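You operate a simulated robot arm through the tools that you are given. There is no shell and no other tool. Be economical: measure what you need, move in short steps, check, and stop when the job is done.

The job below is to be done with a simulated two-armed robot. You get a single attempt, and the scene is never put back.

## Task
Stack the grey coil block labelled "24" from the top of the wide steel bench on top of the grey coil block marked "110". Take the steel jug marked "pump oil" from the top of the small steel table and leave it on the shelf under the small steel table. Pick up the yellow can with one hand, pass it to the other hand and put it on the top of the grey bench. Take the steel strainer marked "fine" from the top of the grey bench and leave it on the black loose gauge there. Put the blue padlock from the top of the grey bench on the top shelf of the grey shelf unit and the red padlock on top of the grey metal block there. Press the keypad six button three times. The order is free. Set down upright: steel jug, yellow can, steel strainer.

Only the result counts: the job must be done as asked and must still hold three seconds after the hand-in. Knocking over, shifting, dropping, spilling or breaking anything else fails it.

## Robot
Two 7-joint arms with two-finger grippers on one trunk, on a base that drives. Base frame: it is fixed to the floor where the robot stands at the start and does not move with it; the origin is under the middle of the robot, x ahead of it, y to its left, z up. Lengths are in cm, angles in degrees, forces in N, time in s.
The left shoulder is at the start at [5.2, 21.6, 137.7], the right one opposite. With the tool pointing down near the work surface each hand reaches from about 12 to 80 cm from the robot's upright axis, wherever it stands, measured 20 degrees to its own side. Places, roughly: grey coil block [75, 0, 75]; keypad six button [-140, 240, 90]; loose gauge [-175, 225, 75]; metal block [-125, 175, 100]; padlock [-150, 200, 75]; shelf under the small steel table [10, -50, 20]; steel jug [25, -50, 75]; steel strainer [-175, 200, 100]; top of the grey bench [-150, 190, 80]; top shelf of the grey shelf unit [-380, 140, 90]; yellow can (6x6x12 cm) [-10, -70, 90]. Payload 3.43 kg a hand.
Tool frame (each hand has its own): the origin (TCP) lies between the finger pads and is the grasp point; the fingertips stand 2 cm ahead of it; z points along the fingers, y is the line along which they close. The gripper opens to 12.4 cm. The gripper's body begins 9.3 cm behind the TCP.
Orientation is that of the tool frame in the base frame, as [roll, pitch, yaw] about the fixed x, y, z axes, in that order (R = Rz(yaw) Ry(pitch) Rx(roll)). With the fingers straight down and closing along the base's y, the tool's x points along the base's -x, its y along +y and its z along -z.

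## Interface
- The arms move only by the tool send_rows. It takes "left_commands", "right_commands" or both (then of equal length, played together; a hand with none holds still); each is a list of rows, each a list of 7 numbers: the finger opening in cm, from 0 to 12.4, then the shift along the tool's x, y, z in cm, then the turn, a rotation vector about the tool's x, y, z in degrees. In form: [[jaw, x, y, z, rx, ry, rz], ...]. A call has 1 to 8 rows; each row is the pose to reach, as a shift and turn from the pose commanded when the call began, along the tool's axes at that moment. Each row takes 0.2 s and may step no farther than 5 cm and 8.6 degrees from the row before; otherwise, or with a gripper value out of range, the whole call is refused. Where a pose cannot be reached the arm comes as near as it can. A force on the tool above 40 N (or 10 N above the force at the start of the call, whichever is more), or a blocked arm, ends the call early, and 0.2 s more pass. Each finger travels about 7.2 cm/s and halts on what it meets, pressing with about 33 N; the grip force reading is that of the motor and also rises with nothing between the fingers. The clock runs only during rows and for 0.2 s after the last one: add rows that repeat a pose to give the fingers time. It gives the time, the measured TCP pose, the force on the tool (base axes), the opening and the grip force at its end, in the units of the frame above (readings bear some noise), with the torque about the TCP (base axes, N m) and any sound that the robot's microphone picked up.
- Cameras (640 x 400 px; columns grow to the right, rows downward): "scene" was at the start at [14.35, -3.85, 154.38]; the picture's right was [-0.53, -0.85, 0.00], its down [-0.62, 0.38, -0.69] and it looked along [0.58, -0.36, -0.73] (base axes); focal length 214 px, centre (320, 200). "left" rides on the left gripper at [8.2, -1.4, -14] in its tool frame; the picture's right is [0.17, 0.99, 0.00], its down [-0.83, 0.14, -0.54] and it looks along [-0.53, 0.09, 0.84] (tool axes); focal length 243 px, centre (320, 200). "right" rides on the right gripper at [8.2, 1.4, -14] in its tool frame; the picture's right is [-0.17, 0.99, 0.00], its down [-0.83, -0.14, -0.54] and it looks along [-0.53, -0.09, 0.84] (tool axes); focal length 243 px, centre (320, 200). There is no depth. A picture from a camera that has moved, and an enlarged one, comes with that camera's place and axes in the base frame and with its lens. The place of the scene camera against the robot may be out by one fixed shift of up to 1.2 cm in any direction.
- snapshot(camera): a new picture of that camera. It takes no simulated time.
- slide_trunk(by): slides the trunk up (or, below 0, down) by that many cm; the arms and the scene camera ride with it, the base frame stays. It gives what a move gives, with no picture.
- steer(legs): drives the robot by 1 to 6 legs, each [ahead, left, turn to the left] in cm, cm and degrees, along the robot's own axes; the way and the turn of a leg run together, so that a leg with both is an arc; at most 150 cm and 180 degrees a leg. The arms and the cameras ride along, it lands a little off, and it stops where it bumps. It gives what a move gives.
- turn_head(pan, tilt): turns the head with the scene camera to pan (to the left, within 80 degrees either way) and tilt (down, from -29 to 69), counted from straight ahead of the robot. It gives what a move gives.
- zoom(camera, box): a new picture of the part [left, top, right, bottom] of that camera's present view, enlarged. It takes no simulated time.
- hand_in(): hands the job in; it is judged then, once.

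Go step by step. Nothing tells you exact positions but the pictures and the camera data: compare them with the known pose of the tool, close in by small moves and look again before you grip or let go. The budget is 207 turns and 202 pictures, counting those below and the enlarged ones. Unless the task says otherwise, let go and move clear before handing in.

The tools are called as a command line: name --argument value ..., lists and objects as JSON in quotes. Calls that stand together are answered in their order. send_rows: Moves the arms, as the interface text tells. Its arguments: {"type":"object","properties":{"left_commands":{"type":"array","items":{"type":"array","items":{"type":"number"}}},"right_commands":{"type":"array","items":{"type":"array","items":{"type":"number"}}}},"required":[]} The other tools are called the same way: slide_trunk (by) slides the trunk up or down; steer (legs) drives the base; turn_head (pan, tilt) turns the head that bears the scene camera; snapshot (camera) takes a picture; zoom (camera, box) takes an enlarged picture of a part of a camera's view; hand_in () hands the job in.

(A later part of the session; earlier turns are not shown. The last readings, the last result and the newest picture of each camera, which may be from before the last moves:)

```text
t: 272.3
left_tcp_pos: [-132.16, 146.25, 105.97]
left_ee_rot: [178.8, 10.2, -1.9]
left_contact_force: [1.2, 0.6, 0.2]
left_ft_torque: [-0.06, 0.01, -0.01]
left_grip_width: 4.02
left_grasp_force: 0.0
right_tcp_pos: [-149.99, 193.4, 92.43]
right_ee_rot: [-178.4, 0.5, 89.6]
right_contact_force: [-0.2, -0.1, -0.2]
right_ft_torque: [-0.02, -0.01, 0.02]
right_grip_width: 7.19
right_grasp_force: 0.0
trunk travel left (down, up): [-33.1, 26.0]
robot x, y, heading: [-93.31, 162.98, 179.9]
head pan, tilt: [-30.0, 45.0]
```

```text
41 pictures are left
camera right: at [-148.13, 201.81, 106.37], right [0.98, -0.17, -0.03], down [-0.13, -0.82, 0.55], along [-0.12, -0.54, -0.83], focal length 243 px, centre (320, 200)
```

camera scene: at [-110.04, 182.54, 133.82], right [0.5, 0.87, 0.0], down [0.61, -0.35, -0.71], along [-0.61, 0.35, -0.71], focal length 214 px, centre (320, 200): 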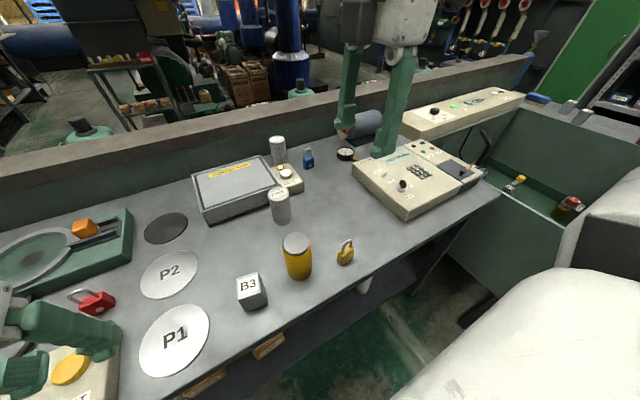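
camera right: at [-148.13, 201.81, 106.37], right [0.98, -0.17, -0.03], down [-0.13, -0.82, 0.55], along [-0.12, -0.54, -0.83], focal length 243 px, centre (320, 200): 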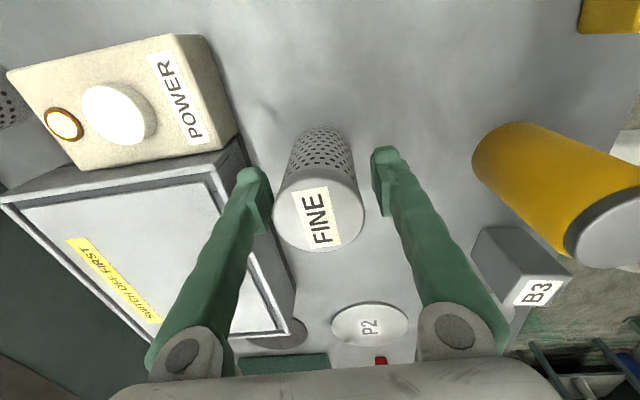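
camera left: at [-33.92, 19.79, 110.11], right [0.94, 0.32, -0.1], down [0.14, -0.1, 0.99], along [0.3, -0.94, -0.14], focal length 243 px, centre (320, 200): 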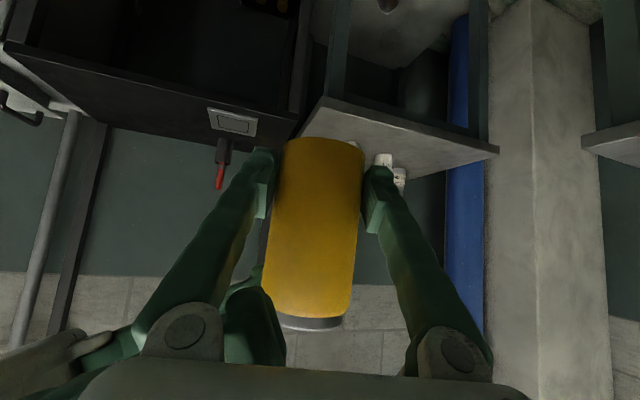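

Close on the strainer and lift 12 cm.

send_rows --right_commands '[[5, 0, 0, 0, 0, 0, 0], [3, 0, 0, 0, 0, 0, 0], [3, 0, 0, 0, 0, 0, 0], [3, 0, 0, -3, 0, 0, 0], [3, 0, 0, -7, 0, 0, 0], [3, 0, 0, -11, 0, 0, 0], [3, 0, 0, -13, 0, 0, 0]]'

steer --legs '[[12, -34, 0]]'

snapshot --camera "right"

```text
t: 273.9
left_tcp_pos: [-132.17, 146.32, 105.85]
left_ee_rot: [178.7, 10.3, -1.9]
left_contact_force: [-0.9, -1.4, 0.3]
left_ft_torque: [-0.02, 0.02, 0.0]
left_grip_width: 4.0
left_grasp_force: 0.0
right_tcp_pos: [-149.68, 193.53, 105.5]
right_ee_rot: [-178.4, 0.5, 89.6]
right_contact_force: [-0.6, -0.2, -1.9]
right_ft_torque: [0.03, 0.0, 0.01]
right_grip_width: 5.34
right_grasp_force: 33.0
trunk travel left (down, up): [-33.1, 26.0]
robot x, y, heading: [-92.9, 162.98, 179.9]
head pan, tilt: [-30.0, 45.0]
```

```text
t: 279.0
left_tcp_pos: [-144.19, 179.91, 105.97]
left_ee_rot: [178.8, 10.2, -1.4]
left_contact_force: [-0.1, 0.1, 0.7]
left_ft_torque: [0.01, 0.02, -0.01]
left_grip_width: 4.02
left_grasp_force: 0.1
right_tcp_pos: [-162.04, 227.13, 105.52]
right_ee_rot: [-178.4, 0.5, 90.1]
right_contact_force: [-0.7, -0.1, -2.1]
right_ft_torque: [0.0, 0.0, 0.01]
right_grip_width: 5.35
right_grasp_force: 33.2
trunk travel left (down, up): [-33.1, 26.0]
robot x, y, heading: [-105.32, 197.31, -179.5]
head pan, tilt: [-30.0, 45.0]
```

```text
40 pictures are left
camera right: at [-160.37, 235.54, 119.4], right [0.99, -0.16, -0.03], down [-0.12, -0.83, 0.55], along [-0.11, -0.54, -0.83], focal length 243 px, centre (320, 200)
```

right: 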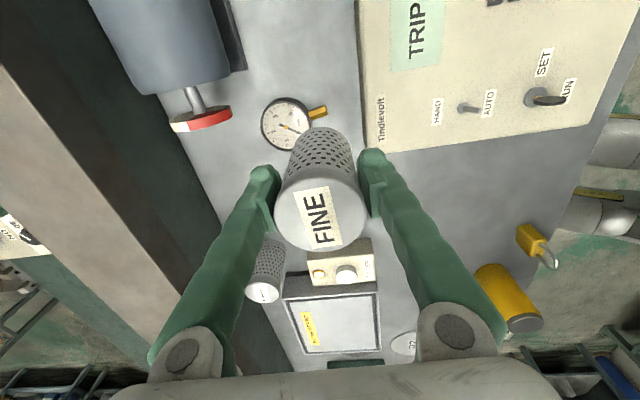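

Gauge face centre is at about (-167,227.2). Move the strainer over it and descend to just above.

send_rows --right_commands '[[3, 0, -2.5, 0, 0, 0, 0], [3, 0.1, -5, 0, 0, 0, 0], [3, 0.1, -5, 3, 0, 0, 0], [3, 0.1, -5, 6, 0, 0, 0], [3, 0.1, -5, 6, 0, 0, 0]]'

snapshot --camera "right"

turn_head --pan -25 --tilt 40

snapshot --camera "scene"

```text
t: 280.2
left_tcp_pos: [-144.22, 180.01, 105.87]
left_ee_rot: [178.7, 10.2, -1.4]
left_contact_force: [-0.7, 0.6, -0.4]
left_ft_torque: [-0.02, 0.01, -0.01]
left_grip_width: 4.01
left_grasp_force: 0.2
right_tcp_pos: [-167.44, 227.15, 99.58]
right_ee_rot: [-178.3, 0.4, 90.0]
right_contact_force: [-0.4, -0.3, -2.2]
right_ft_torque: [-0.02, -0.01, 0.01]
right_grip_width: 5.32
right_grasp_force: 33.2
trunk travel left (down, up): [-33.1, 26.0]
robot x, y, heading: [-105.14, 197.38, -179.7]
head pan, tilt: [-30.0, 45.0]
```

```text
39 pictures are left
camera right: at [-165.54, 235.63, 113.51], right [0.99, -0.17, -0.03], down [-0.12, -0.83, 0.55], along [-0.11, -0.54, -0.83], focal length 243 px, centre (320, 200)
```

right: 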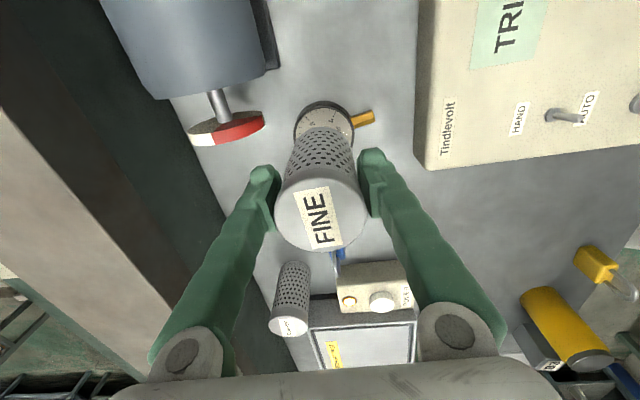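

```text
t: 280.9
left_tcp_pos: [-144.2, 179.95, 105.92]
left_ee_rot: [178.8, 10.2, -1.4]
left_contact_force: [1.2, -1.0, 0.3]
left_ft_torque: [0.01, 0.01, -0.03]
left_grip_width: 3.97
left_grasp_force: 0.1
right_tcp_pos: [-167.37, 227.31, 99.62]
right_ee_rot: [-178.4, 0.4, 90.0]
right_contact_force: [-0.1, 0.7, -2.2]
right_ft_torque: [-0.02, 0.0, -0.01]
right_grip_width: 5.31
right_grasp_force: 33.1
trunk travel left (down, up): [-33.1, 26.0]
robot x, y, heading: [-105.65, 197.05, -179.4]
head pan, tilt: [-25.0, 40.0]
```

```text
38 pictures are left
camera scene: at [-128.35, 200.84, 134.54], right [0.42, 0.91, 0.0], down [0.58, -0.27, -0.77], along [-0.7, 0.32, -0.64], focal length 214 px, centre (320, 200)
```

scene: 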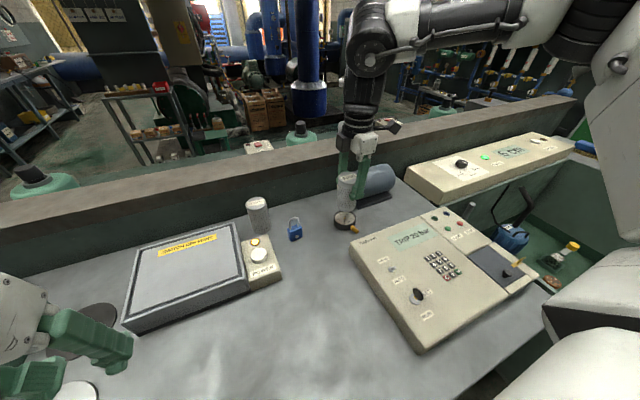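

The gauge is right beneath. Small correction (+0.5 in y, +0.3 in x), then lower.

send_rows --right_commands '[[3, 0.5, 0.3, 0, 0, 0, 0], [3, 0.5, 0.3, 2, 0, 0, 0], [3, 0.5, 0.3, 3.4, 0, 0, 0], [3, 0.5, 0.3, 3.8, 0, 0, 0], [3, 0.5, 0.3, 4.1, 0, 0, 0], [3, 0.5, 0.3, 4.1, 0, 0, 0]]'

zoom --camera "scene" --box '[280, 130, 440, 260]'

```text
t: 282.3
left_tcp_pos: [-144.12, 179.86, 105.89]
left_ee_rot: [178.8, 10.3, -1.3]
left_contact_force: [-0.4, -0.3, -0.7]
left_ft_torque: [-0.01, -0.01, 0.01]
left_grip_width: 4.02
left_grasp_force: 0.0
right_tcp_pos: [-167.04, 227.68, 95.52]
right_ee_rot: [-178.4, 0.5, 90.1]
right_contact_force: [-0.1, 0.2, -2.4]
right_ft_torque: [-0.01, 0.0, -0.01]
right_grip_width: 5.31
right_grasp_force: 32.8
trunk travel left (down, up): [-33.1, 26.0]
robot x, y, heading: [-105.27, 197.54, -179.7]
head pan, tilt: [-25.0, 40.0]
```

```text
3.08 times, centred on (360, 195) of scene
camera zoom: at [-128.36, 200.84, 134.54], right [0.42, 0.91, 0.0], down [0.58, -0.27, -0.77], along [-0.7, 0.32, -0.64], focal length 660 px, centre (197, 215)
```

zoom: 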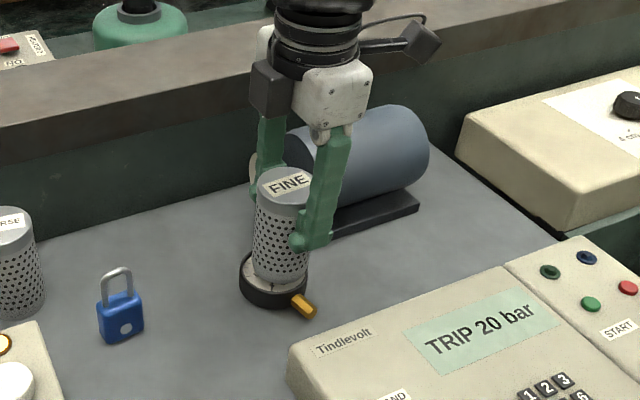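

Nicely centred. Last millimetres until contact.

send_rows --right_commands '[[3, 0, 0, 0.3, 0, 0, 0], [3, 0, 0, 0.6, 0, 0, 0], [3, 0, 0, 0.6, 0, 0, 0]]'

```text
t: 283.1
left_tcp_pos: [-144.13, 179.93, 105.9]
left_ee_rot: [178.9, 10.2, -1.4]
left_contact_force: [0.2, -0.4, -0.5]
left_ft_torque: [-0.01, 0.0, 0.0]
left_grip_width: 3.98
left_grasp_force: 0.0
right_tcp_pos: [-167.22, 227.66, 95.07]
right_ee_rot: [-178.2, 0.5, 90.0]
right_contact_force: [-1.5, 4.6, 12.2]
right_ft_torque: [0.17, -0.16, 0.03]
right_grip_width: 5.31
right_grasp_force: 33.1
trunk travel left (down, up): [-33.1, 26.0]
robot x, y, heading: [-105.24, 197.18, -179.5]
head pan, tilt: [-25.0, 40.0]
```

Contact. Open and lift away.

send_rows --right_commands '[[5.2, 0, 0, 0, 0, 0, 0], [5.6, 0, 0, 0, 0, 0, 0], [6.4, 0, 0, 0, 0, 0, 0], [7.2, 0, 0, 0, 0, 0, 0], [7.2, 0, 0, -3, 0, 0, 0], [7.2, 0, 0, -7, 0, 0, 0], [7.2, 0, 0, -11, 0, 0, 0], [7.2, 0, 0, -15, 0, 0, 0]]'

zoom --camera "scene" --box '[280, 170, 520, 340]'

```text
t: 284.9
left_tcp_pos: [-144.02, 179.94, 105.94]
left_ee_rot: [178.8, 10.2, -1.4]
left_contact_force: [0.1, 0.7, 1.3]
left_ft_torque: [0.02, 0.05, -0.03]
left_grip_width: 4.04
left_grasp_force: 0.2
right_tcp_pos: [-165.72, 228.21, 109.44]
right_ee_rot: [-178.1, 0.8, 90.2]
right_contact_force: [0.0, -0.2, -0.6]
right_ft_torque: [0.03, 0.04, 0.04]
right_grip_width: 7.21
right_grasp_force: 0.0
right hand out of reach, approached as far as the arm can: row 8
trunk travel left (down, up): [-33.1, 26.0]
robot x, y, heading: [-105.57, 196.95, -179.6]
head pan, tilt: [-25.0, 40.0]
```

```text
2.35 times, centred on (400, 255) of scene
camera zoom: at [-128.15, 200.81, 134.58], right [0.42, 0.91, 0.0], down [0.58, -0.27, -0.77], along [-0.7, 0.32, -0.64], focal length 505 px, centre (132, 71)
```

zoom: 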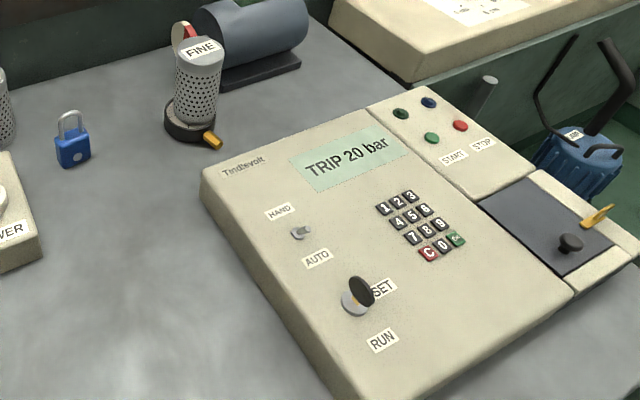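

The FINE strainer stands upright on the gauge. Next the keypad: move the right hand near it with closed fingers and measure with the wrist camera.

send_rows --right_commands '[[5, 1.8, 4.2, 0, 0, 0, 0], [2, 3.6, 8.4, 0, 0, 0, 0], [0, 5.4, 12.6, 0, 0, 0, 0], [0, 7, 16.6, 0, 0, 0, 0], [0, 7, 19, 0, 0, 0, 0], [0, 7, 19, 0, 0, 0, 0]]'

send_rows --right_commands '[[0, 0, 0, 0, 6, -6, 0], [0, 0, 0, 0, 12, -12, 0], [0, 0, 0, 0, 18, -18, 0], [0, 0, 0, 0, 23, -23, 0], [0, 0, 0, 0, 25, -25, 0], [0, 0, 0, 0, 25, -25, 0]]'

snapshot --camera "right"

```text
t: 286.3
left_tcp_pos: [-144.36, 179.87, 105.88]
left_ee_rot: [178.8, 10.1, -1.4]
left_contact_force: [0.4, 0.3, -0.2]
left_ft_torque: [-0.02, -0.03, -0.01]
left_grip_width: 3.98
left_grasp_force: 0.2
right_tcp_pos: [-146.99, 235.46, 108.71]
right_ee_rot: [-178.4, 0.5, 90.1]
right_contact_force: [0.1, 0.6, 0.1]
right_ft_torque: [0.01, -0.02, -0.01]
right_grip_width: 0.02
right_grasp_force: 33.4
trunk travel left (down, up): [-33.1, 26.0]
robot x, y, heading: [-105.37, 197.07, -179.7]
head pan, tilt: [-25.0, 40.0]
```

```text
t: 287.7
left_tcp_pos: [-144.03, 179.91, 106.01]
left_ee_rot: [178.8, 10.3, -1.4]
left_contact_force: [0.6, -0.2, 0.4]
left_ft_torque: [0.0, 0.06, 0.0]
left_grip_width: 4.02
left_grasp_force: 0.0
right_tcp_pos: [-146.75, 235.47, 108.75]
right_ee_rot: [-151.4, 24.5, 96.7]
right_contact_force: [0.0, 0.1, 0.4]
right_ft_torque: [0.03, 0.01, -0.05]
right_grip_width: 0.0
right_grasp_force: 33.0
right hand out of reach, approached as far as the arm can: row 5
trunk travel left (down, up): [-33.1, 26.0]
robot x, y, heading: [-105.34, 197.15, -179.6]
head pan, tilt: [-25.0, 40.0]
```

```text
35 pictures are left
camera right: at [-140.16, 248.61, 115.93], right [0.9, -0.24, -0.36], down [0.2, -0.51, 0.84], along [-0.39, -0.82, -0.41], focal length 243 px, centre (320, 200)
```

right: 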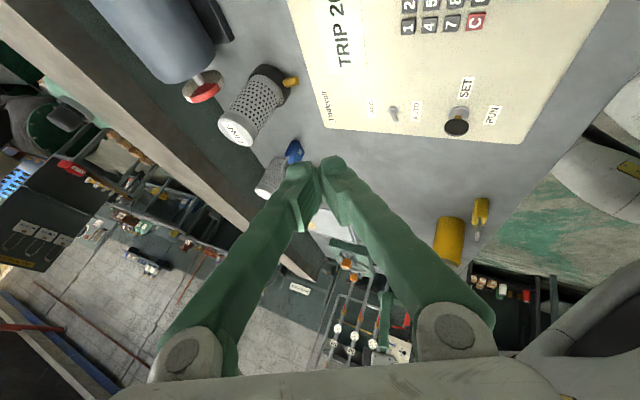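

Key 6 is at about (-142.9,239.75,91) by the wrist camera. Move the tilted fingertip corner above it and check.

send_rows --right_commands '[[0, 2.4, 2.5, 1.5, 0, 0, 0], [0, 4.8, 4.9, 2.9, 0, 0, 0], [0, 7.2, 7.4, 4.4, 0, 0, 0], [0, 7.2, 7.4, 4.4, 0, 0, 0]]'

snapshot --camera "right"

zoom --camera "scene" --box '[380, 200, 520, 300]'

```text
t: 288.7
left_tcp_pos: [-144.44, 180.03, 105.84]
left_ee_rot: [178.8, 10.0, -1.3]
left_contact_force: [0.3, 0.5, 1.1]
left_ft_torque: [-0.02, -0.04, 0.03]
left_grip_width: 4.03
left_grasp_force: 0.0
right_tcp_pos: [-143.18, 239.64, 98.91]
right_ee_rot: [-151.8, 24.6, 96.6]
right_contact_force: [0.2, -0.6, -0.2]
right_ft_torque: [-0.01, -0.04, 0.05]
right_grip_width: 0.0
right_grasp_force: 32.7
trunk travel left (down, up): [-33.1, 26.0]
robot x, y, heading: [-105.26, 197.23, -179.5]
head pan, tilt: [-25.0, 40.0]
```

```text
34 pictures are left
camera right: at [-136.78, 252.81, 106.06], right [0.9, -0.24, -0.36], down [0.19, -0.51, 0.84], along [-0.39, -0.82, -0.41], focal length 243 px, centre (320, 200)
```

right: 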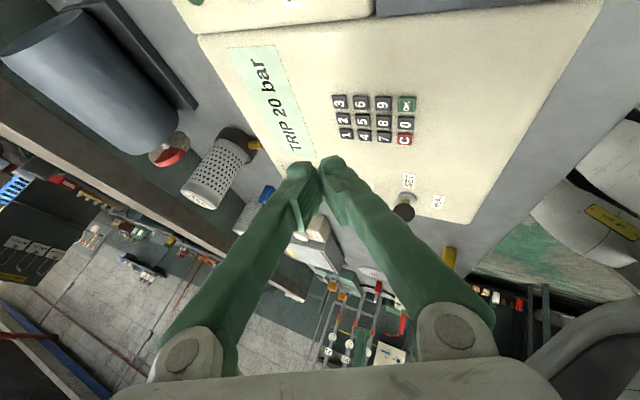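

```text
4.00 times, centred on (450, 250) of scene
camera zoom: at [-128.62, 200.94, 134.49], right [0.42, 0.91, 0.0], down [0.59, -0.27, -0.76], along [-0.7, 0.32, -0.64], focal length 858 px, centre (-200, 0)
```

zoom: 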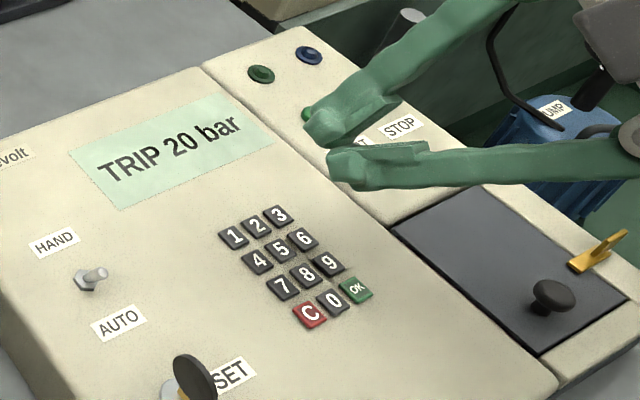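

Key 6 is at (-142.7,240.5), and the fingertip corner projects just behind it. Align, then make one test press, listening for the click.

send_rows --right_commands '[[0, 0.45, 0.44, 0, 0, 0, 0], [0, 1.3, 1.35, 1.5, 0, 0, 0], [0, 2.27, 2.36, 3.05, 0, 0, 0], [0, 2.27, 2.36, 3.05, 0, 0, 0]]'

zoom --camera "scene" --box '[400, 220, 490, 290]'

zoom --camera "right" --box '[270, 60, 430, 180]'

```text
t: 289.7
left_tcp_pos: [-144.13, 179.98, 105.87]
left_ee_rot: [178.7, 10.2, -1.4]
left_contact_force: [0.4, -1.1, 0.1]
left_ft_torque: [0.01, 0.01, 0.03]
left_grip_width: 4.04
left_grasp_force: 0.1
right_tcp_pos: [-142.32, 239.73, 94.65]
right_ee_rot: [-151.5, 24.5, 96.6]
right_contact_force: [-0.6, -0.1, -0.5]
right_ft_torque: [0.0, -0.03, 0.01]
right_grip_width: 0.0
right_grasp_force: 32.8
trunk travel left (down, up): [-33.1, 26.0]
robot x, y, heading: [-105.47, 196.67, -179.7]
head pan, tilt: [-25.0, 40.0]
```

```text
5.71 times, centred on (445, 255) of scene
camera zoom: at [-128.36, 200.78, 134.55], right [0.42, 0.91, 0.0], down [0.58, -0.27, -0.77], along [-0.7, 0.32, -0.64], focal length 1226 px, centre (-394, -114)
```

zoom: 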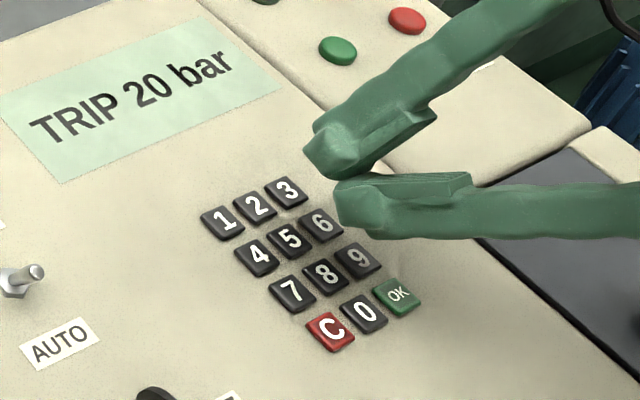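

```text
3.33 times, centred on (350, 120) of right
camera zoom: at [-135.9, 253.02, 101.86], right [0.9, -0.24, -0.36], down [0.19, -0.51, 0.84], along [-0.39, -0.82, -0.41], focal length 809 px, centre (220, 467)
```

zoom: 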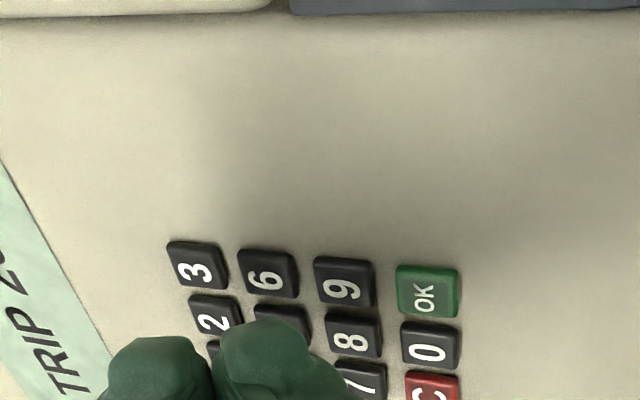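

Contact corner needs about 0.9 cm more toward +y to be centred on 6. Shift, then do one press down 1.3 cm and back up.

send_rows --right_commands '[[0, 0.87, -0.18, -0.36, 0, 0, 0], [0, 0.87, -0.18, -0.36, 0, 0, 0], [0, 1.15, 0.12, 0.2, 0, 0, 0], [0, 1.28, 0.25, 0.44, 0, 0, 0], [0, 1.4, 0.38, 0.68, 0, 0, 0]]'

zoom --camera "scene" --box '[400, 220, 490, 290]'

```text
t: 290.9
left_tcp_pos: [-144.09, 179.91, 105.89]
left_ee_rot: [178.8, 10.2, -1.4]
left_contact_force: [0.4, -0.6, -0.9]
left_ft_torque: [0.0, 0.0, 0.01]
left_grip_width: 4.03
left_grasp_force: 0.1
right_tcp_pos: [-142.43, 240.85, 93.48]
right_ee_rot: [-151.4, 24.5, 96.6]
right_contact_force: [-0.2, 0.0, 0.0]
right_ft_torque: [-0.02, 0.0, -0.02]
right_grip_width: 0.0
right_grasp_force: 33.2
trunk travel left (down, up): [-33.1, 26.0]
robot x, y, heading: [-105.51, 197.5, -179.4]
head pan, tilt: [-25.0, 40.0]
```

```text
5.71 times, centred on (445, 255) of scene
camera zoom: at [-128.36, 200.84, 134.54], right [0.42, 0.91, 0.0], down [0.58, -0.27, -0.77], along [-0.7, 0.32, -0.64], focal length 1226 px, centre (-394, -114)
```

zoom: 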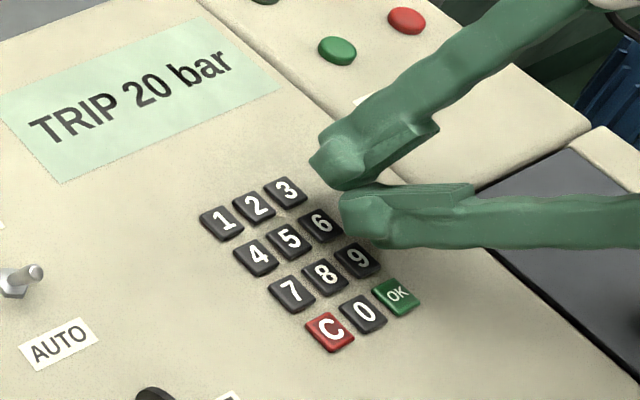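

Cross-checking views shows the panel is lower (z≈89.8) with key 6 at (-143.15,239.6). Raise, realign, and press gently.

send_rows --right_commands '[[0, -1.8, -0.8, 0.1, 0, 0, 0], [0, -1.8, -0.8, 0.1, 0, 0, 0], [0, -1.3, -0.3, 1.1, 0, 0, 0], [0, -1.05, 0, 1.55, 0, 0, 0], [0, -0.9, 0.15, 1.85, 0, 0, 0]]'

zoom --camera "scene" --box '[400, 220, 490, 290]'

```text
t: 292.1
left_tcp_pos: [-144.19, 179.92, 105.82]
left_ee_rot: [178.7, 10.2, -1.5]
left_contact_force: [0.2, 0.3, -0.3]
left_ft_torque: [-0.02, -0.02, 0.0]
left_grip_width: 4.0
left_grasp_force: 0.1
right_tcp_pos: [-142.94, 239.31, 92.14]
right_ee_rot: [-151.5, 24.6, 96.7]
right_contact_force: [1.4, 0.1, 2.4]
right_ft_torque: [-0.01, -0.01, 0.0]
right_grip_width: 0.02
right_grasp_force: 33.1
trunk travel left (down, up): [-33.1, 26.0]
robot x, y, heading: [-105.48, 197.15, -179.5]
head pan, tilt: [-25.0, 40.0]
heard: click
```

```text
5.71 times, centred on (445, 255) of scene
camera zoom: at [-128.32, 200.83, 134.55], right [0.42, 0.91, 0.0], down [0.58, -0.27, -0.77], along [-0.7, 0.32, -0.64], focal length 1226 px, centre (-394, -114)
```

zoom: 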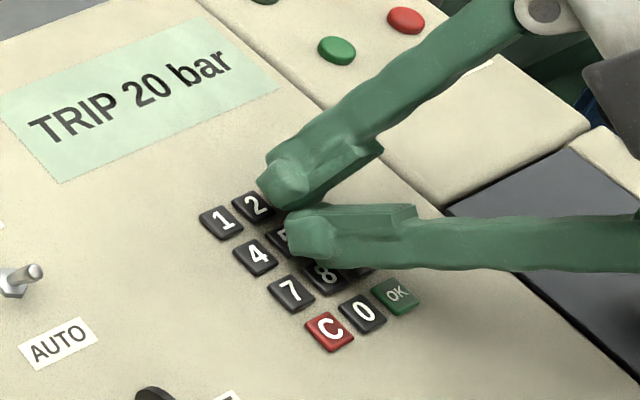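

Click heard with the corner on key 6. Release and press twice more.

send_rows --right_commands '[[0, -0.5, -0.52, -0.96, 0, 0, 0], [0, -0.5, -0.52, -0.96, 0, 0, 0], [0, 0, 0, 0, 0, 0, 0], [0, 0, 0, 0, 0, 0, 0], [0, -0.5, -0.52, -0.96, 0, 0, 0], [0, -0.5, -0.52, -0.96, 0, 0, 0]]'

send_rows --right_commands '[[0, 0.5, 0.52, 0.96, 0, 0, 0], [0, 0.5, 0.52, 0.96, 0, 0, 0], [0, -0.5, -0.5, -1, 0, 0, 0], [0, -2.1, -2.2, -4, 0, 0, 0], [0, -3.7, -3.9, -7.2, 0, 0, 0], [0, -5.4, -5.6, -10.4, 0, 0, 0]]'

zoom --camera "scene" --box '[340, 190, 500, 310]'

```text
t: 293.5
left_tcp_pos: [-144.3, 179.95, 105.95]
left_ee_rot: [178.8, 10.2, -1.5]
left_contact_force: [-0.8, -0.5, 0.5]
left_ft_torque: [-0.03, 0.03, 0.01]
left_grip_width: 4.04
left_grasp_force: 0.2
right_tcp_pos: [-143.09, 239.13, 93.47]
right_ee_rot: [-151.6, 24.5, 96.5]
right_contact_force: [-0.2, -0.6, 0.1]
right_ft_torque: [0.01, -0.01, -0.01]
right_grip_width: 0.0
right_grasp_force: 32.9
trunk travel left (down, up): [-33.1, 26.0]
robot x, y, heading: [-105.29, 197.12, -179.3]
head pan, tilt: [-25.0, 40.0]
heard: click
```

```text
t: 294.9
left_tcp_pos: [-144.03, 179.83, 106.09]
left_ee_rot: [178.7, 10.3, -1.5]
left_contact_force: [-0.3, -0.1, 0.1]
left_ft_torque: [0.0, 0.01, -0.01]
left_grip_width: 4.03
left_grasp_force: 0.1
right_tcp_pos: [-142.96, 239.33, 106.37]
right_ee_rot: [-151.6, 24.5, 96.6]
right_contact_force: [0.2, 0.4, 1.1]
right_ft_torque: [0.0, 0.01, -0.01]
right_grip_width: 0.01
right_grasp_force: 33.1
trunk travel left (down, up): [-33.1, 26.0]
robot x, y, heading: [-105.62, 197.04, -179.5]
head pan, tilt: [-25.0, 40.0]
heard: click
```

```text
3.33 times, centred on (420, 250) of scene
camera zoom: at [-128.24, 200.79, 134.56], right [0.42, 0.91, 0.0], down [0.58, -0.27, -0.77], along [-0.7, 0.32, -0.64], focal length 715 px, centre (-13, 33)
```

zoom: 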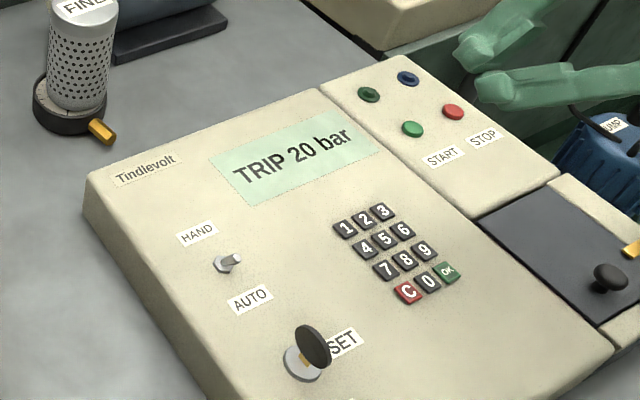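

Three clicks on key 6. Next the red padlock with the left hand: shift left and look with the left wrist camera.

steer --legs '[[0, 24, 0]]'

snapshot --camera "left"

```text
t: 298.7
left_tcp_pos: [-143.87, 155.71, 105.95]
left_ee_rot: [178.8, 10.2, -1.2]
left_contact_force: [-0.1, -0.6, 0.8]
left_ft_torque: [0.03, 0.0, -0.01]
left_grip_width: 3.99
left_grasp_force: 0.0
right_tcp_pos: [-142.9, 215.17, 106.39]
right_ee_rot: [-151.5, 24.5, 96.9]
right_contact_force: [-0.2, -0.4, 0.0]
right_ft_torque: [0.02, 0.0, -0.02]
right_grip_width: 0.0
right_grasp_force: 32.9
trunk travel left (down, up): [-33.1, 26.0]
robot x, y, heading: [-105.13, 173.19, -179.4]
head pan, tilt: [-25.0, 40.0]
```

```text
27 pictures are left
camera left: at [-133.36, 157.25, 118.23], right [0.15, -0.99, -0.01], down [-0.72, -0.11, 0.68], along [-0.67, -0.09, -0.73], focal length 243 px, centre (320, 200)
```

left: 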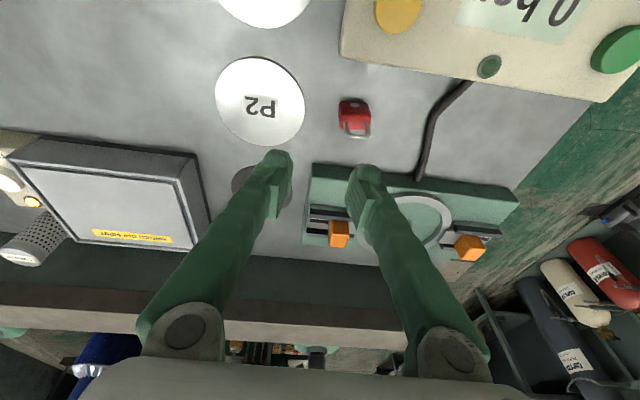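

Red padlock is at about (-145.8,151.2), roughly aligned. Level the left hand, centre over it and descend to z 96.

send_rows --left_commands '[[7.5, 0, 1.5, 2.5, 0, 3.3, 0], [7.5, 0, 3, 5, 0, 6.6, 0], [7.5, 0, 4.5, 7.5, 0, 10, 0], [7.5, 0, 4.5, 10, 0, 10, 0], [7.5, 0, 4.5, 10, 0, 10, 0]]'

snapshot --camera "left"

```text
t: 299.9
left_tcp_pos: [-145.58, 151.08, 96.06]
left_ee_rot: [178.7, 0.2, -1.0]
left_contact_force: [0.2, 0.2, 0.2]
left_ft_torque: [0.01, 0.02, 0.0]
left_grip_width: 7.5
left_grasp_force: 0.1
right_tcp_pos: [-142.86, 215.15, 106.38]
right_ee_rot: [-151.5, 24.5, 96.9]
right_contact_force: [-0.2, 0.6, 0.3]
right_ft_torque: [-0.01, 0.04, 0.05]
right_grip_width: 0.0
right_grasp_force: 32.9
trunk travel left (down, up): [-33.1, 26.0]
robot x, y, heading: [-105.45, 173.15, -179.2]
head pan, tilt: [-25.0, 40.0]
```

```text
26 pictures are left
camera left: at [-137.4, 152.72, 109.99], right [0.15, -0.99, 0.02], down [-0.83, -0.12, 0.54], along [-0.54, -0.1, -0.84], focal length 243 px, centre (320, 200)
```

left: 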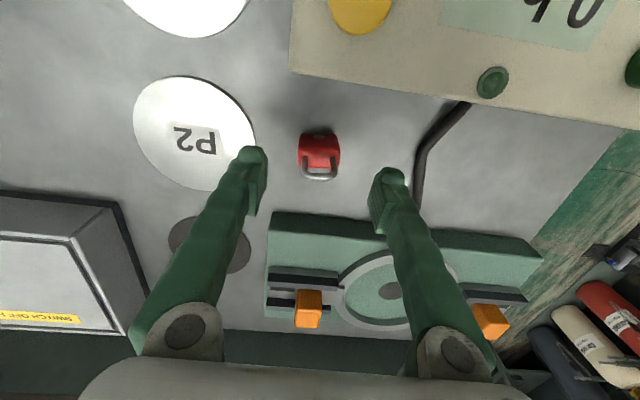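

Centred. Descend around the body and close.

send_rows --left_commands '[[7, 0, 0, 3, 0, 0, 0], [7, 0, 0, 6, 0, 0, 0], [7, 0, 0, 7.8, 0, 0, 0], [5, 0, 0, 7.8, 0, 0, 0], [2, 0, 0, 7.8, 0, 0, 0], [1, 0, 0, 7.8, 0, 0, 0], [1, 0, 0, 5, 0, 0, 0], [1, 0, 0, 0, 0, 0, 0]]'

send_rows --left_commands '[[1, 0, 0, -4, 0, 0, 0], [1, 0, 0, -7, 0, 0, 0]]'

steer --legs '[[-11, -26, 0]]'

snapshot --camera "left"

```text
t: 301.7
left_tcp_pos: [-145.51, 151.07, 95.98]
left_ee_rot: [178.8, 0.1, -0.8]
left_contact_force: [1.0, 1.2, 0.0]
left_ft_torque: [-0.02, 0.04, -0.01]
left_grip_width: 3.88
left_grasp_force: 33.1
right_tcp_pos: [-142.85, 215.09, 106.31]
right_ee_rot: [-151.6, 24.4, 96.9]
right_contact_force: [0.6, -0.4, -0.2]
right_ft_torque: [0.0, 0.01, -0.03]
right_grip_width: 0.03
right_grasp_force: 32.7
trunk travel left (down, up): [-33.1, 26.0]
robot x, y, heading: [-105.28, 173.07, -179.4]
head pan, tilt: [-25.0, 40.0]
```

```text
t: 302.3
left_tcp_pos: [-145.59, 151.28, 102.98]
left_ee_rot: [178.8, 0.2, -0.9]
left_contact_force: [0.1, 0.2, -1.8]
left_ft_torque: [0.03, -0.02, 0.01]
left_grip_width: 3.86
left_grasp_force: 33.2
right_tcp_pos: [-142.9, 215.16, 106.36]
right_ee_rot: [-151.5, 24.5, 96.9]
right_contact_force: [-0.3, 0.3, -0.3]
right_ft_torque: [0.01, 0.0, -0.02]
right_grip_width: 0.0
right_grasp_force: 32.8
trunk travel left (down, up): [-33.1, 26.0]
robot x, y, heading: [-104.93, 173.13, -179.3]
head pan, tilt: [-25.0, 40.0]
```

```text
t: 306.3
left_tcp_pos: [-135.11, 177.01, 102.88]
left_ee_rot: [179.0, 0.1, -0.6]
left_contact_force: [-0.4, -0.3, -2.1]
left_ft_torque: [0.02, -0.02, 0.01]
left_grip_width: 3.88
left_grasp_force: 32.8
right_tcp_pos: [-132.56, 240.81, 106.38]
right_ee_rot: [-151.4, 24.6, 97.2]
right_contact_force: [0.2, 0.0, 1.1]
right_ft_torque: [0.0, -0.01, -0.03]
right_grip_width: 0.0
right_grasp_force: 33.3
trunk travel left (down, up): [-33.1, 26.0]
robot x, y, heading: [-94.71, 199.1, -179.4]
head pan, tilt: [-25.0, 40.0]
```

```text
25 pictures are left
camera left: at [-126.88, 178.69, 116.94], right [0.15, -0.99, 0.02], down [-0.83, -0.12, 0.54], along [-0.54, -0.1, -0.84], focal length 243 px, centre (320, 200)
```

left: 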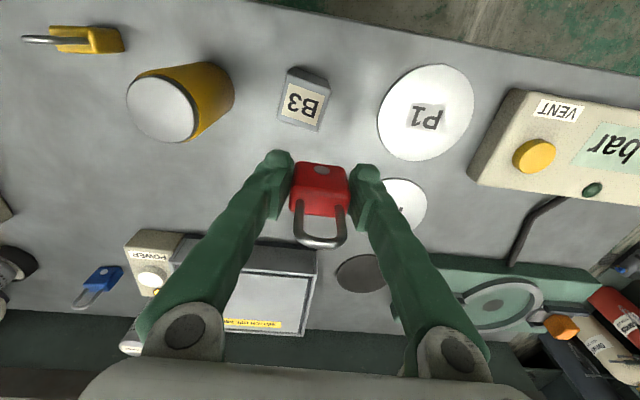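

Padlock held. Block B3's top is at about (-132.7,179.1,90). Move over it and descend partway to check.

send_rows --left_commands '[[1, 1.2, -1, 0, 0, 0, 0], [1, 2.4, -2.1, 0, 0, 0, 0], [1, 2.4, -2.1, 3, 0, 0, 0], [1, 2.4, -2.1, 6, 0, 0, 0], [1, 2.4, -2.1, 6, 0, 0, 0]]'

snapshot --camera "left"

turn_head --pan 10 --tilt 50

snapshot --camera "scene"

```text
t: 307.5
left_tcp_pos: [-132.66, 178.94, 97.01]
left_ee_rot: [178.8, 0.2, -0.7]
left_contact_force: [0.6, 0.8, -1.5]
left_ft_torque: [-0.01, 0.02, 0.01]
left_grip_width: 3.87
left_grasp_force: 33.1
right_tcp_pos: [-132.49, 240.91, 106.35]
right_ee_rot: [-151.4, 24.5, 97.1]
right_contact_force: [0.2, -0.2, 0.7]
right_ft_torque: [0.0, 0.0, 0.02]
right_grip_width: 0.0
right_grasp_force: 33.2
trunk travel left (down, up): [-33.1, 26.0]
robot x, y, heading: [-94.6, 198.91, -179.1]
head pan, tilt: [-25.0, 40.0]
```

```text
24 pictures are left
camera left: at [-124.4, 180.59, 110.95], right [0.15, -0.99, 0.02], down [-0.83, -0.12, 0.54], along [-0.54, -0.1, -0.84], focal length 243 px, centre (320, 200)
```

left: 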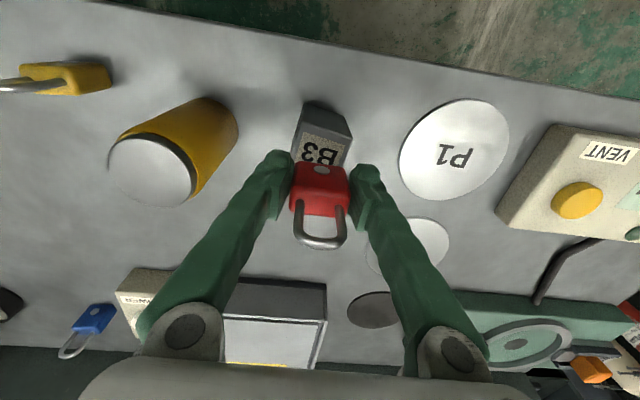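

```text
t: 308.5
left_tcp_pos: [-132.61, 178.9, 96.91]
left_ee_rot: [178.9, 0.2, -0.6]
left_contact_force: [1.1, 0.2, -1.6]
left_ft_torque: [0.04, 0.02, 0.02]
left_grip_width: 3.89
left_grasp_force: 32.5
right_tcp_pos: [-132.42, 240.85, 106.39]
right_ee_rot: [-151.6, 24.5, 97.1]
right_contact_force: [0.1, 0.6, 0.6]
right_ft_torque: [0.03, 0.01, -0.02]
right_grip_width: 0.0
right_grasp_force: 33.2
trunk travel left (down, up): [-33.1, 26.0]
robot x, y, heading: [-94.51, 198.71, -179.3]
head pan, tilt: [10.0, 50.0]
```

```text
23 pictures are left
camera scene: at [-117.35, 197.61, 133.13], right [-0.19, 0.98, 0.0], down [0.75, 0.14, -0.64], along [-0.63, -0.12, -0.77], focal length 214 px, centre (320, 200)
```

scene: 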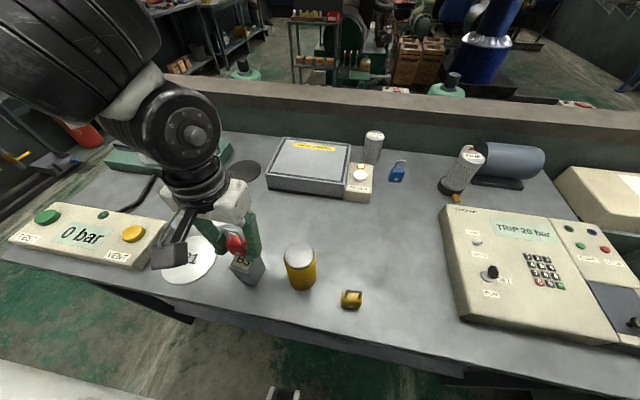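

Aligned over B3. Lower gently to contact.

send_rows --left_commands '[[1, -0.2, 0, 1.5, 0, 0, 0], [1, -0.2, 0, 2.8, 0, 0, 0], [1, -0.2, 0, 3.3, 0, 0, 0], [1, -0.2, 0, 3.7, 0, 0, 0], [1, -0.2, 0, 3.7, 0, 0, 0]]'

```text
t: 309.4
left_tcp_pos: [-132.93, 178.98, 93.82]
left_ee_rot: [179.0, 0.4, -0.7]
left_contact_force: [3.9, -0.7, 13.8]
left_ft_torque: [-0.03, -0.15, -0.03]
left_grip_width: 3.88
left_grasp_force: 33.3
right_tcp_pos: [-132.48, 240.95, 106.37]
right_ee_rot: [-151.5, 24.5, 97.1]
right_contact_force: [0.0, -0.5, 0.2]
right_ft_torque: [0.07, -0.03, 0.0]
right_grip_width: 0.0
right_grasp_force: 32.8
trunk travel left (down, up): [-33.1, 26.0]
robot x, y, heading: [-94.45, 199.1, -179.1]
head pan, tilt: [10.0, 50.0]
stopped in row 4 (left hand): the force on the tool passed its limit at 48 N (the readings are from after the stop); the commanded pose is now the measured one
```

Contact. Release and rise.

send_rows --left_commands '[[4.2, 0, 0, -0.1, 0, 0, 0], [5, 0, 0, -0.1, 0, 0, 0], [5.8, 0, 0, -0.1, 0, 0, 0], [5.8, 0, 0, -3, 0, 0, 0], [5.8, 0, 0, -7, 0, 0, 0], [5.8, 0, 0, -11, 0, 0, 0]]'

zoom --camera "scene" --box '[180, 120, 500, 320]'

```text
t: 310.8
left_tcp_pos: [-132.54, 179.23, 104.89]
left_ee_rot: [179.1, 0.2, -0.7]
left_contact_force: [0.7, -0.4, 0.1]
left_ft_torque: [-0.01, 0.01, 0.02]
left_grip_width: 5.81
left_grasp_force: 0.0
right_tcp_pos: [-132.49, 240.82, 106.29]
right_ee_rot: [-151.5, 24.5, 97.1]
right_contact_force: [0.8, -0.1, -0.2]
right_ft_torque: [0.02, 0.02, -0.02]
right_grip_width: 0.0
right_grasp_force: 33.2
trunk travel left (down, up): [-33.1, 26.0]
robot x, y, heading: [-94.45, 199.27, -179.2]
head pan, tilt: [10.0, 50.0]
```

```text
2.00 times, centred on (340, 220) of scene
camera zoom: at [-117.25, 197.62, 133.14], right [-0.19, 0.98, 0.0], down [0.75, 0.15, -0.64], along [-0.63, -0.12, -0.77], focal length 429 px, centre (280, 160)
```

zoom: 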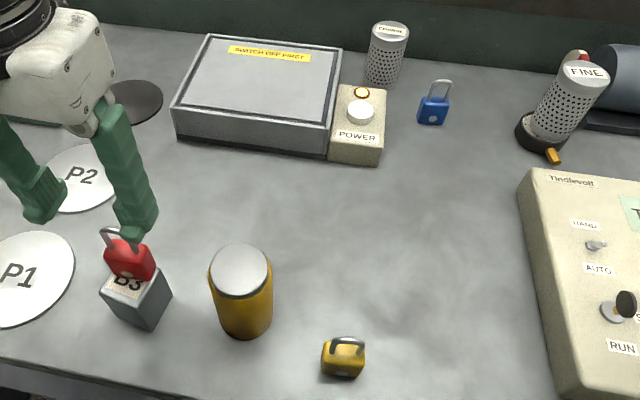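

Red padlock stands on B3. Now the blue padlock at about (-169,212): raise the right hand for safety, then drive so the left hand can reach it.

send_rows --right_commands '[[0, -1.6, -1.7, -3, 0, 0, 0], [0, -3.1, -3.3, -6, 0, 0, 0], [0, -4.7, -4.9, -9, 0, 0, 0], [0, -6.2, -6.5, -12, 0, 0, 0]]'

steer --legs '[[10, -30, 0]]'

send_rows --left_commands '[[7, -4.2, 0, 0, 0, 0, 0], [7, -8.4, 0, 0, 0, 0, 0], [7, -12.6, 0, 0, 0, 0, 0], [7, -16.8, 0, 0, 0, 0, 0], [7, -20, 0, 0, 0, 0, 0], [7, -20, 0, 0, 0, 0, 0]]'

snapshot --camera "left"

```text
t: 311.8
left_tcp_pos: [-132.72, 179.08, 104.76]
left_ee_rot: [179.0, 0.3, -0.6]
left_contact_force: [0.2, 0.9, 0.7]
left_ft_torque: [0.01, 0.01, 0.02]
left_grip_width: 5.8
left_grasp_force: 0.1
right_tcp_pos: [-132.59, 241.06, 121.36]
right_ee_rot: [-151.6, 24.6, 97.0]
right_contact_force: [-0.1, 0.0, -0.2]
right_ft_torque: [-0.03, 0.01, 0.0]
right_grip_width: 0.0
right_grasp_force: 33.0
trunk travel left (down, up): [-33.1, 26.0]
robot x, y, heading: [-94.23, 198.76, -178.9]
head pan, tilt: [10.0, 50.0]
```

```text
t: 316.4
left_tcp_pos: [-143.27, 208.83, 104.78]
left_ee_rot: [179.0, 0.3, -1.0]
left_contact_force: [-0.4, 0.3, -1.0]
left_ft_torque: [-0.03, 0.0, 0.06]
left_grip_width: 5.8
left_grasp_force: 0.0
right_tcp_pos: [-142.93, 270.73, 121.43]
right_ee_rot: [-151.5, 24.5, 96.7]
right_contact_force: [-0.9, -0.3, -0.2]
right_ft_torque: [-0.03, 0.04, 0.03]
right_grip_width: 0.01
right_grasp_force: 33.5
trunk travel left (down, up): [-33.1, 26.0]
robot x, y, heading: [-105.17, 228.07, -179.4]
head pan, tilt: [10.0, 50.0]
```

```text
t: 317.8
left_tcp_pos: [-149.42, 209.84, 103.44]
left_ee_rot: [179.4, 0.1, 0.6]
left_contact_force: [-0.1, 0.1, -0.1]
left_ft_torque: [0.0, 0.02, 0.0]
left_grip_width: 6.99
left_grasp_force: 0.1
left hand out of reach, approached as far as the arm can: row 2, 3, 4, 5, 6
right_tcp_pos: [-142.88, 270.76, 121.3]
right_ee_rot: [-151.4, 24.5, 96.6]
right_contact_force: [-0.3, 0.1, -0.7]
right_ft_torque: [0.03, -0.03, 0.02]
right_grip_width: 0.0
right_grasp_force: 32.9
trunk travel left (down, up): [-33.1, 26.0]
robot x, y, heading: [-105.08, 228.17, -179.5]
head pan, tilt: [10.0, 50.0]
```

```text
21 pictures are left
camera left: at [-141.25, 211.56, 117.48], right [0.18, -0.98, 0.01], down [-0.83, -0.14, 0.54], along [-0.53, -0.1, -0.84], focal length 243 px, centre (320, 200)
```

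left: 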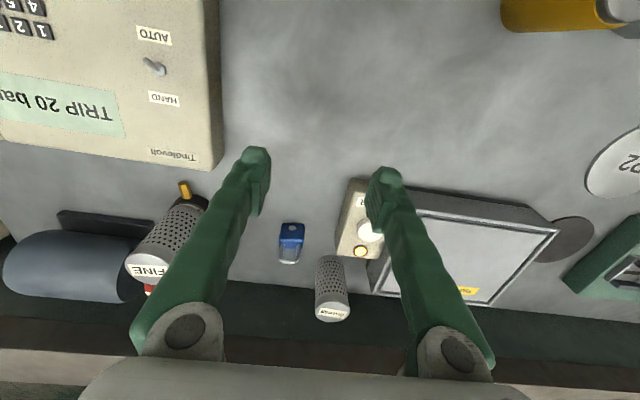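

At this yaw the left arm can't extend; as with the jug, turn the wrist +85° so the fingers close along x (padlock thickness), then extend.

send_rows --left_commands '[[7, 0, 0, -0.3, 0, 0, -8], [7, 0, 0, -0.6, 0, 0, -16], [7, 0, 0, -1, 0, 0, -24], [7, 0, 0, -1, 0, 0, -32], [7, 0, 0, -1, 0, 0, -40], [7, 0, 0, -1, 0, 0, -48], [7, 0, 0, -1, 0, 0, -56], [7, 0, 0, -1, 0, 0, -64]]'

send_rows --left_commands '[[7, -0.5, -3, 0, 0, 0, -7], [7, -1, -6, 0, 0, 0, -14], [7, -1.5, -9, 0, 0, 0, -21], [7, -2, -12, 0, 0, 0, -23], [7, -2.3, -14, 0, 0, 0, -23], [7, -2.3, -14, 0, 0, 0, -23]]'

snapshot --camera "left"

```text
t: 319.6
left_tcp_pos: [-149.8, 210.19, 104.74]
left_ee_rot: [179.7, 1.0, 63.1]
left_contact_force: [0.6, 0.0, -0.5]
left_ft_torque: [0.01, 0.0, 0.01]
left_grip_width: 7.02
left_grasp_force: 0.0
right_tcp_pos: [-142.89, 270.75, 121.42]
right_ee_rot: [-151.4, 24.4, 96.7]
right_contact_force: [0.8, 0.8, -0.7]
right_ft_torque: [0.0, -0.03, 0.0]
right_grip_width: 0.0
right_grasp_force: 32.6
trunk travel left (down, up): [-33.1, 26.0]
robot x, y, heading: [-105.18, 228.21, -179.4]
head pan, tilt: [10.0, 50.0]
```

```text
t: 321.0
left_tcp_pos: [-163.34, 214.69, 104.65]
left_ee_rot: [-179.8, 1.0, 86.1]
left_contact_force: [-0.3, 0.4, -0.4]
left_ft_torque: [0.0, -0.02, 0.02]
left_grip_width: 7.02
left_grasp_force: 0.0
right_tcp_pos: [-142.8, 270.77, 121.51]
right_ee_rot: [-151.4, 24.5, 96.8]
right_contact_force: [0.8, -0.2, -0.1]
right_ft_torque: [0.01, 0.01, 0.01]
right_grip_width: 0.0
right_grasp_force: 32.9
trunk travel left (down, up): [-33.1, 26.0]
robot x, y, heading: [-105.52, 228.19, -179.4]
head pan, tilt: [10.0, 50.0]
```

```text
20 pictures are left
camera left: at [-164.16, 223.23, 118.57], right [1.0, 0.1, -0.01], down [0.08, -0.83, 0.55], along [0.05, -0.55, -0.83], focal length 243 px, centre (320, 200)
```

left: 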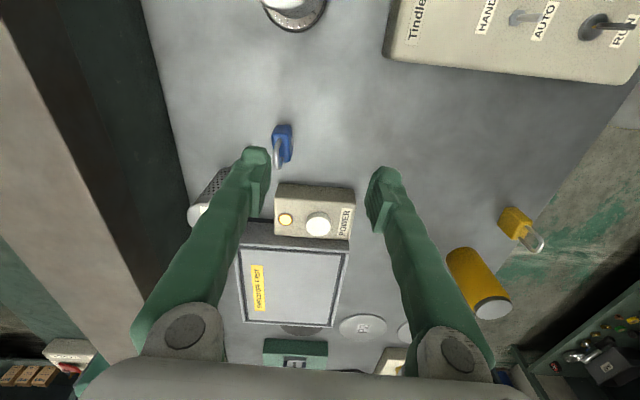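

Blue padlock at (-168,211.8), its thickness along x. Centre and descend to z 96, then check.

send_rows --left_commands '[[7, -1.6, -2.2, 0, 0, 0, 0], [7, -3.2, -4.5, 1, 0, 0, 0], [7, -3.2, -4.5, 5, 0, 0, 0], [7, -3.2, -4.5, 8.6, 0, 0, 0], [7, -3.2, -4.5, 8.6, 0, 0, 0]]'

snapshot --camera "left"

```text
t: 322.2
left_tcp_pos: [-168.13, 211.56, 96.09]
left_ee_rot: [-179.7, 1.0, 85.9]
left_contact_force: [0.1, -0.4, 0.3]
left_ft_torque: [-0.01, 0.02, 0.0]
left_grip_width: 7.01
left_grasp_force: 0.1
right_tcp_pos: [-142.93, 270.83, 121.35]
right_ee_rot: [-151.5, 24.5, 96.7]
right_contact_force: [0.0, -0.2, 0.2]
right_ft_torque: [-0.01, 0.04, 0.01]
right_grip_width: 0.0
right_grasp_force: 32.6
trunk travel left (down, up): [-33.1, 26.0]
robot x, y, heading: [-105.17, 228.36, -179.2]
head pan, tilt: [10.0, 50.0]
```

```text
19 pictures are left
camera left: at [-168.87, 220.24, 110.06], right [1.0, 0.1, -0.01], down [0.08, -0.83, 0.55], along [0.05, -0.55, -0.83], focal length 243 px, centre (320, 200)
```

left: 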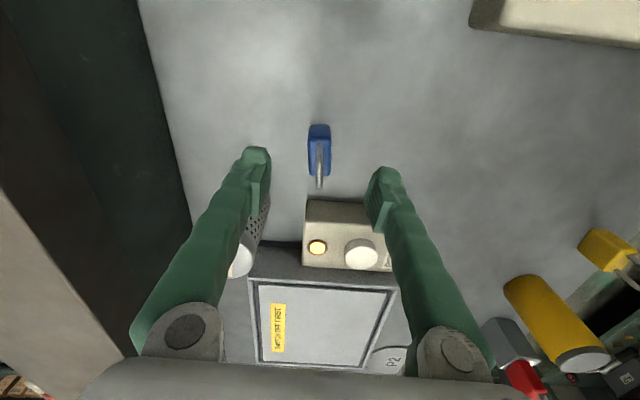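

Aligned. Descend, grip and lift.

send_rows --left_commands '[[6, 0.6, 0, 3, 0, 0, 0], [6, 0.6, 0, 6, 0, 0, 0], [6, 0.6, 0, 7.8, 0, 0, 0], [4, 0.6, 0, 7.8, 0, 0, 0], [1, 0.6, 0, 7.8, 0, 0, 0], [0, 0.6, 0, 7.8, 0, 0, 0], [0, 0.6, 0, 4, 0, 0, 0], [0, 0.6, 0, 0, 0, 0, 0]]'

send_rows --left_commands '[[0, 0, 0, -4, 0, 0, 0], [0, 1, 4, -8, 0, 0, 0], [0, 1, 8, -10, 0, 0, 0], [0, 1, 12, -10, 0, 0, 0], [0, 1, 16, -10, 0, 0, 0]]'

snapshot --camera "left"

```text
t: 324.0
left_tcp_pos: [-167.96, 212.33, 96.11]
left_ee_rot: [-179.7, 1.1, 86.0]
left_contact_force: [0.0, 0.2, -1.5]
left_ft_torque: [-0.01, -0.01, -0.04]
left_grip_width: 2.11
left_grasp_force: 33.0
right_tcp_pos: [-142.72, 270.8, 121.51]
right_ee_rot: [-151.5, 24.6, 96.7]
right_contact_force: [-0.3, 0.1, -0.2]
right_ft_torque: [-0.04, 0.02, 0.02]
right_grip_width: 0.0
right_grasp_force: 33.3
trunk travel left (down, up): [-33.1, 26.0]
robot x, y, heading: [-104.57, 228.51, -179.2]
head pan, tilt: [10.0, 50.0]
```

```text
refused: row 2 steps farther than a row can; nothing moved
```

```text
18 pictures are left
camera left: at [-168.68, 220.93, 110.1], right [1.0, 0.1, -0.01], down [0.08, -0.83, 0.55], along [0.05, -0.55, -0.83], focal length 243 px, centre (320, 200)
```

left: 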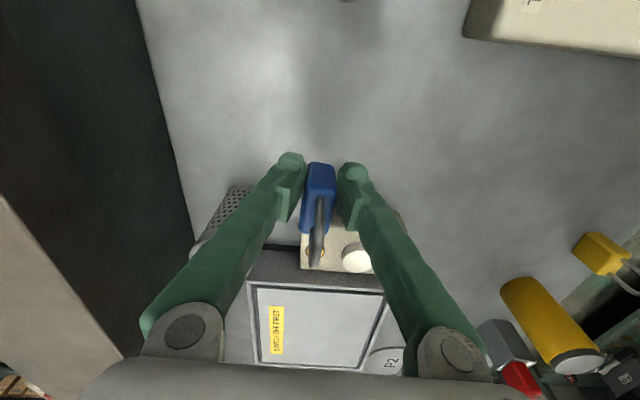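

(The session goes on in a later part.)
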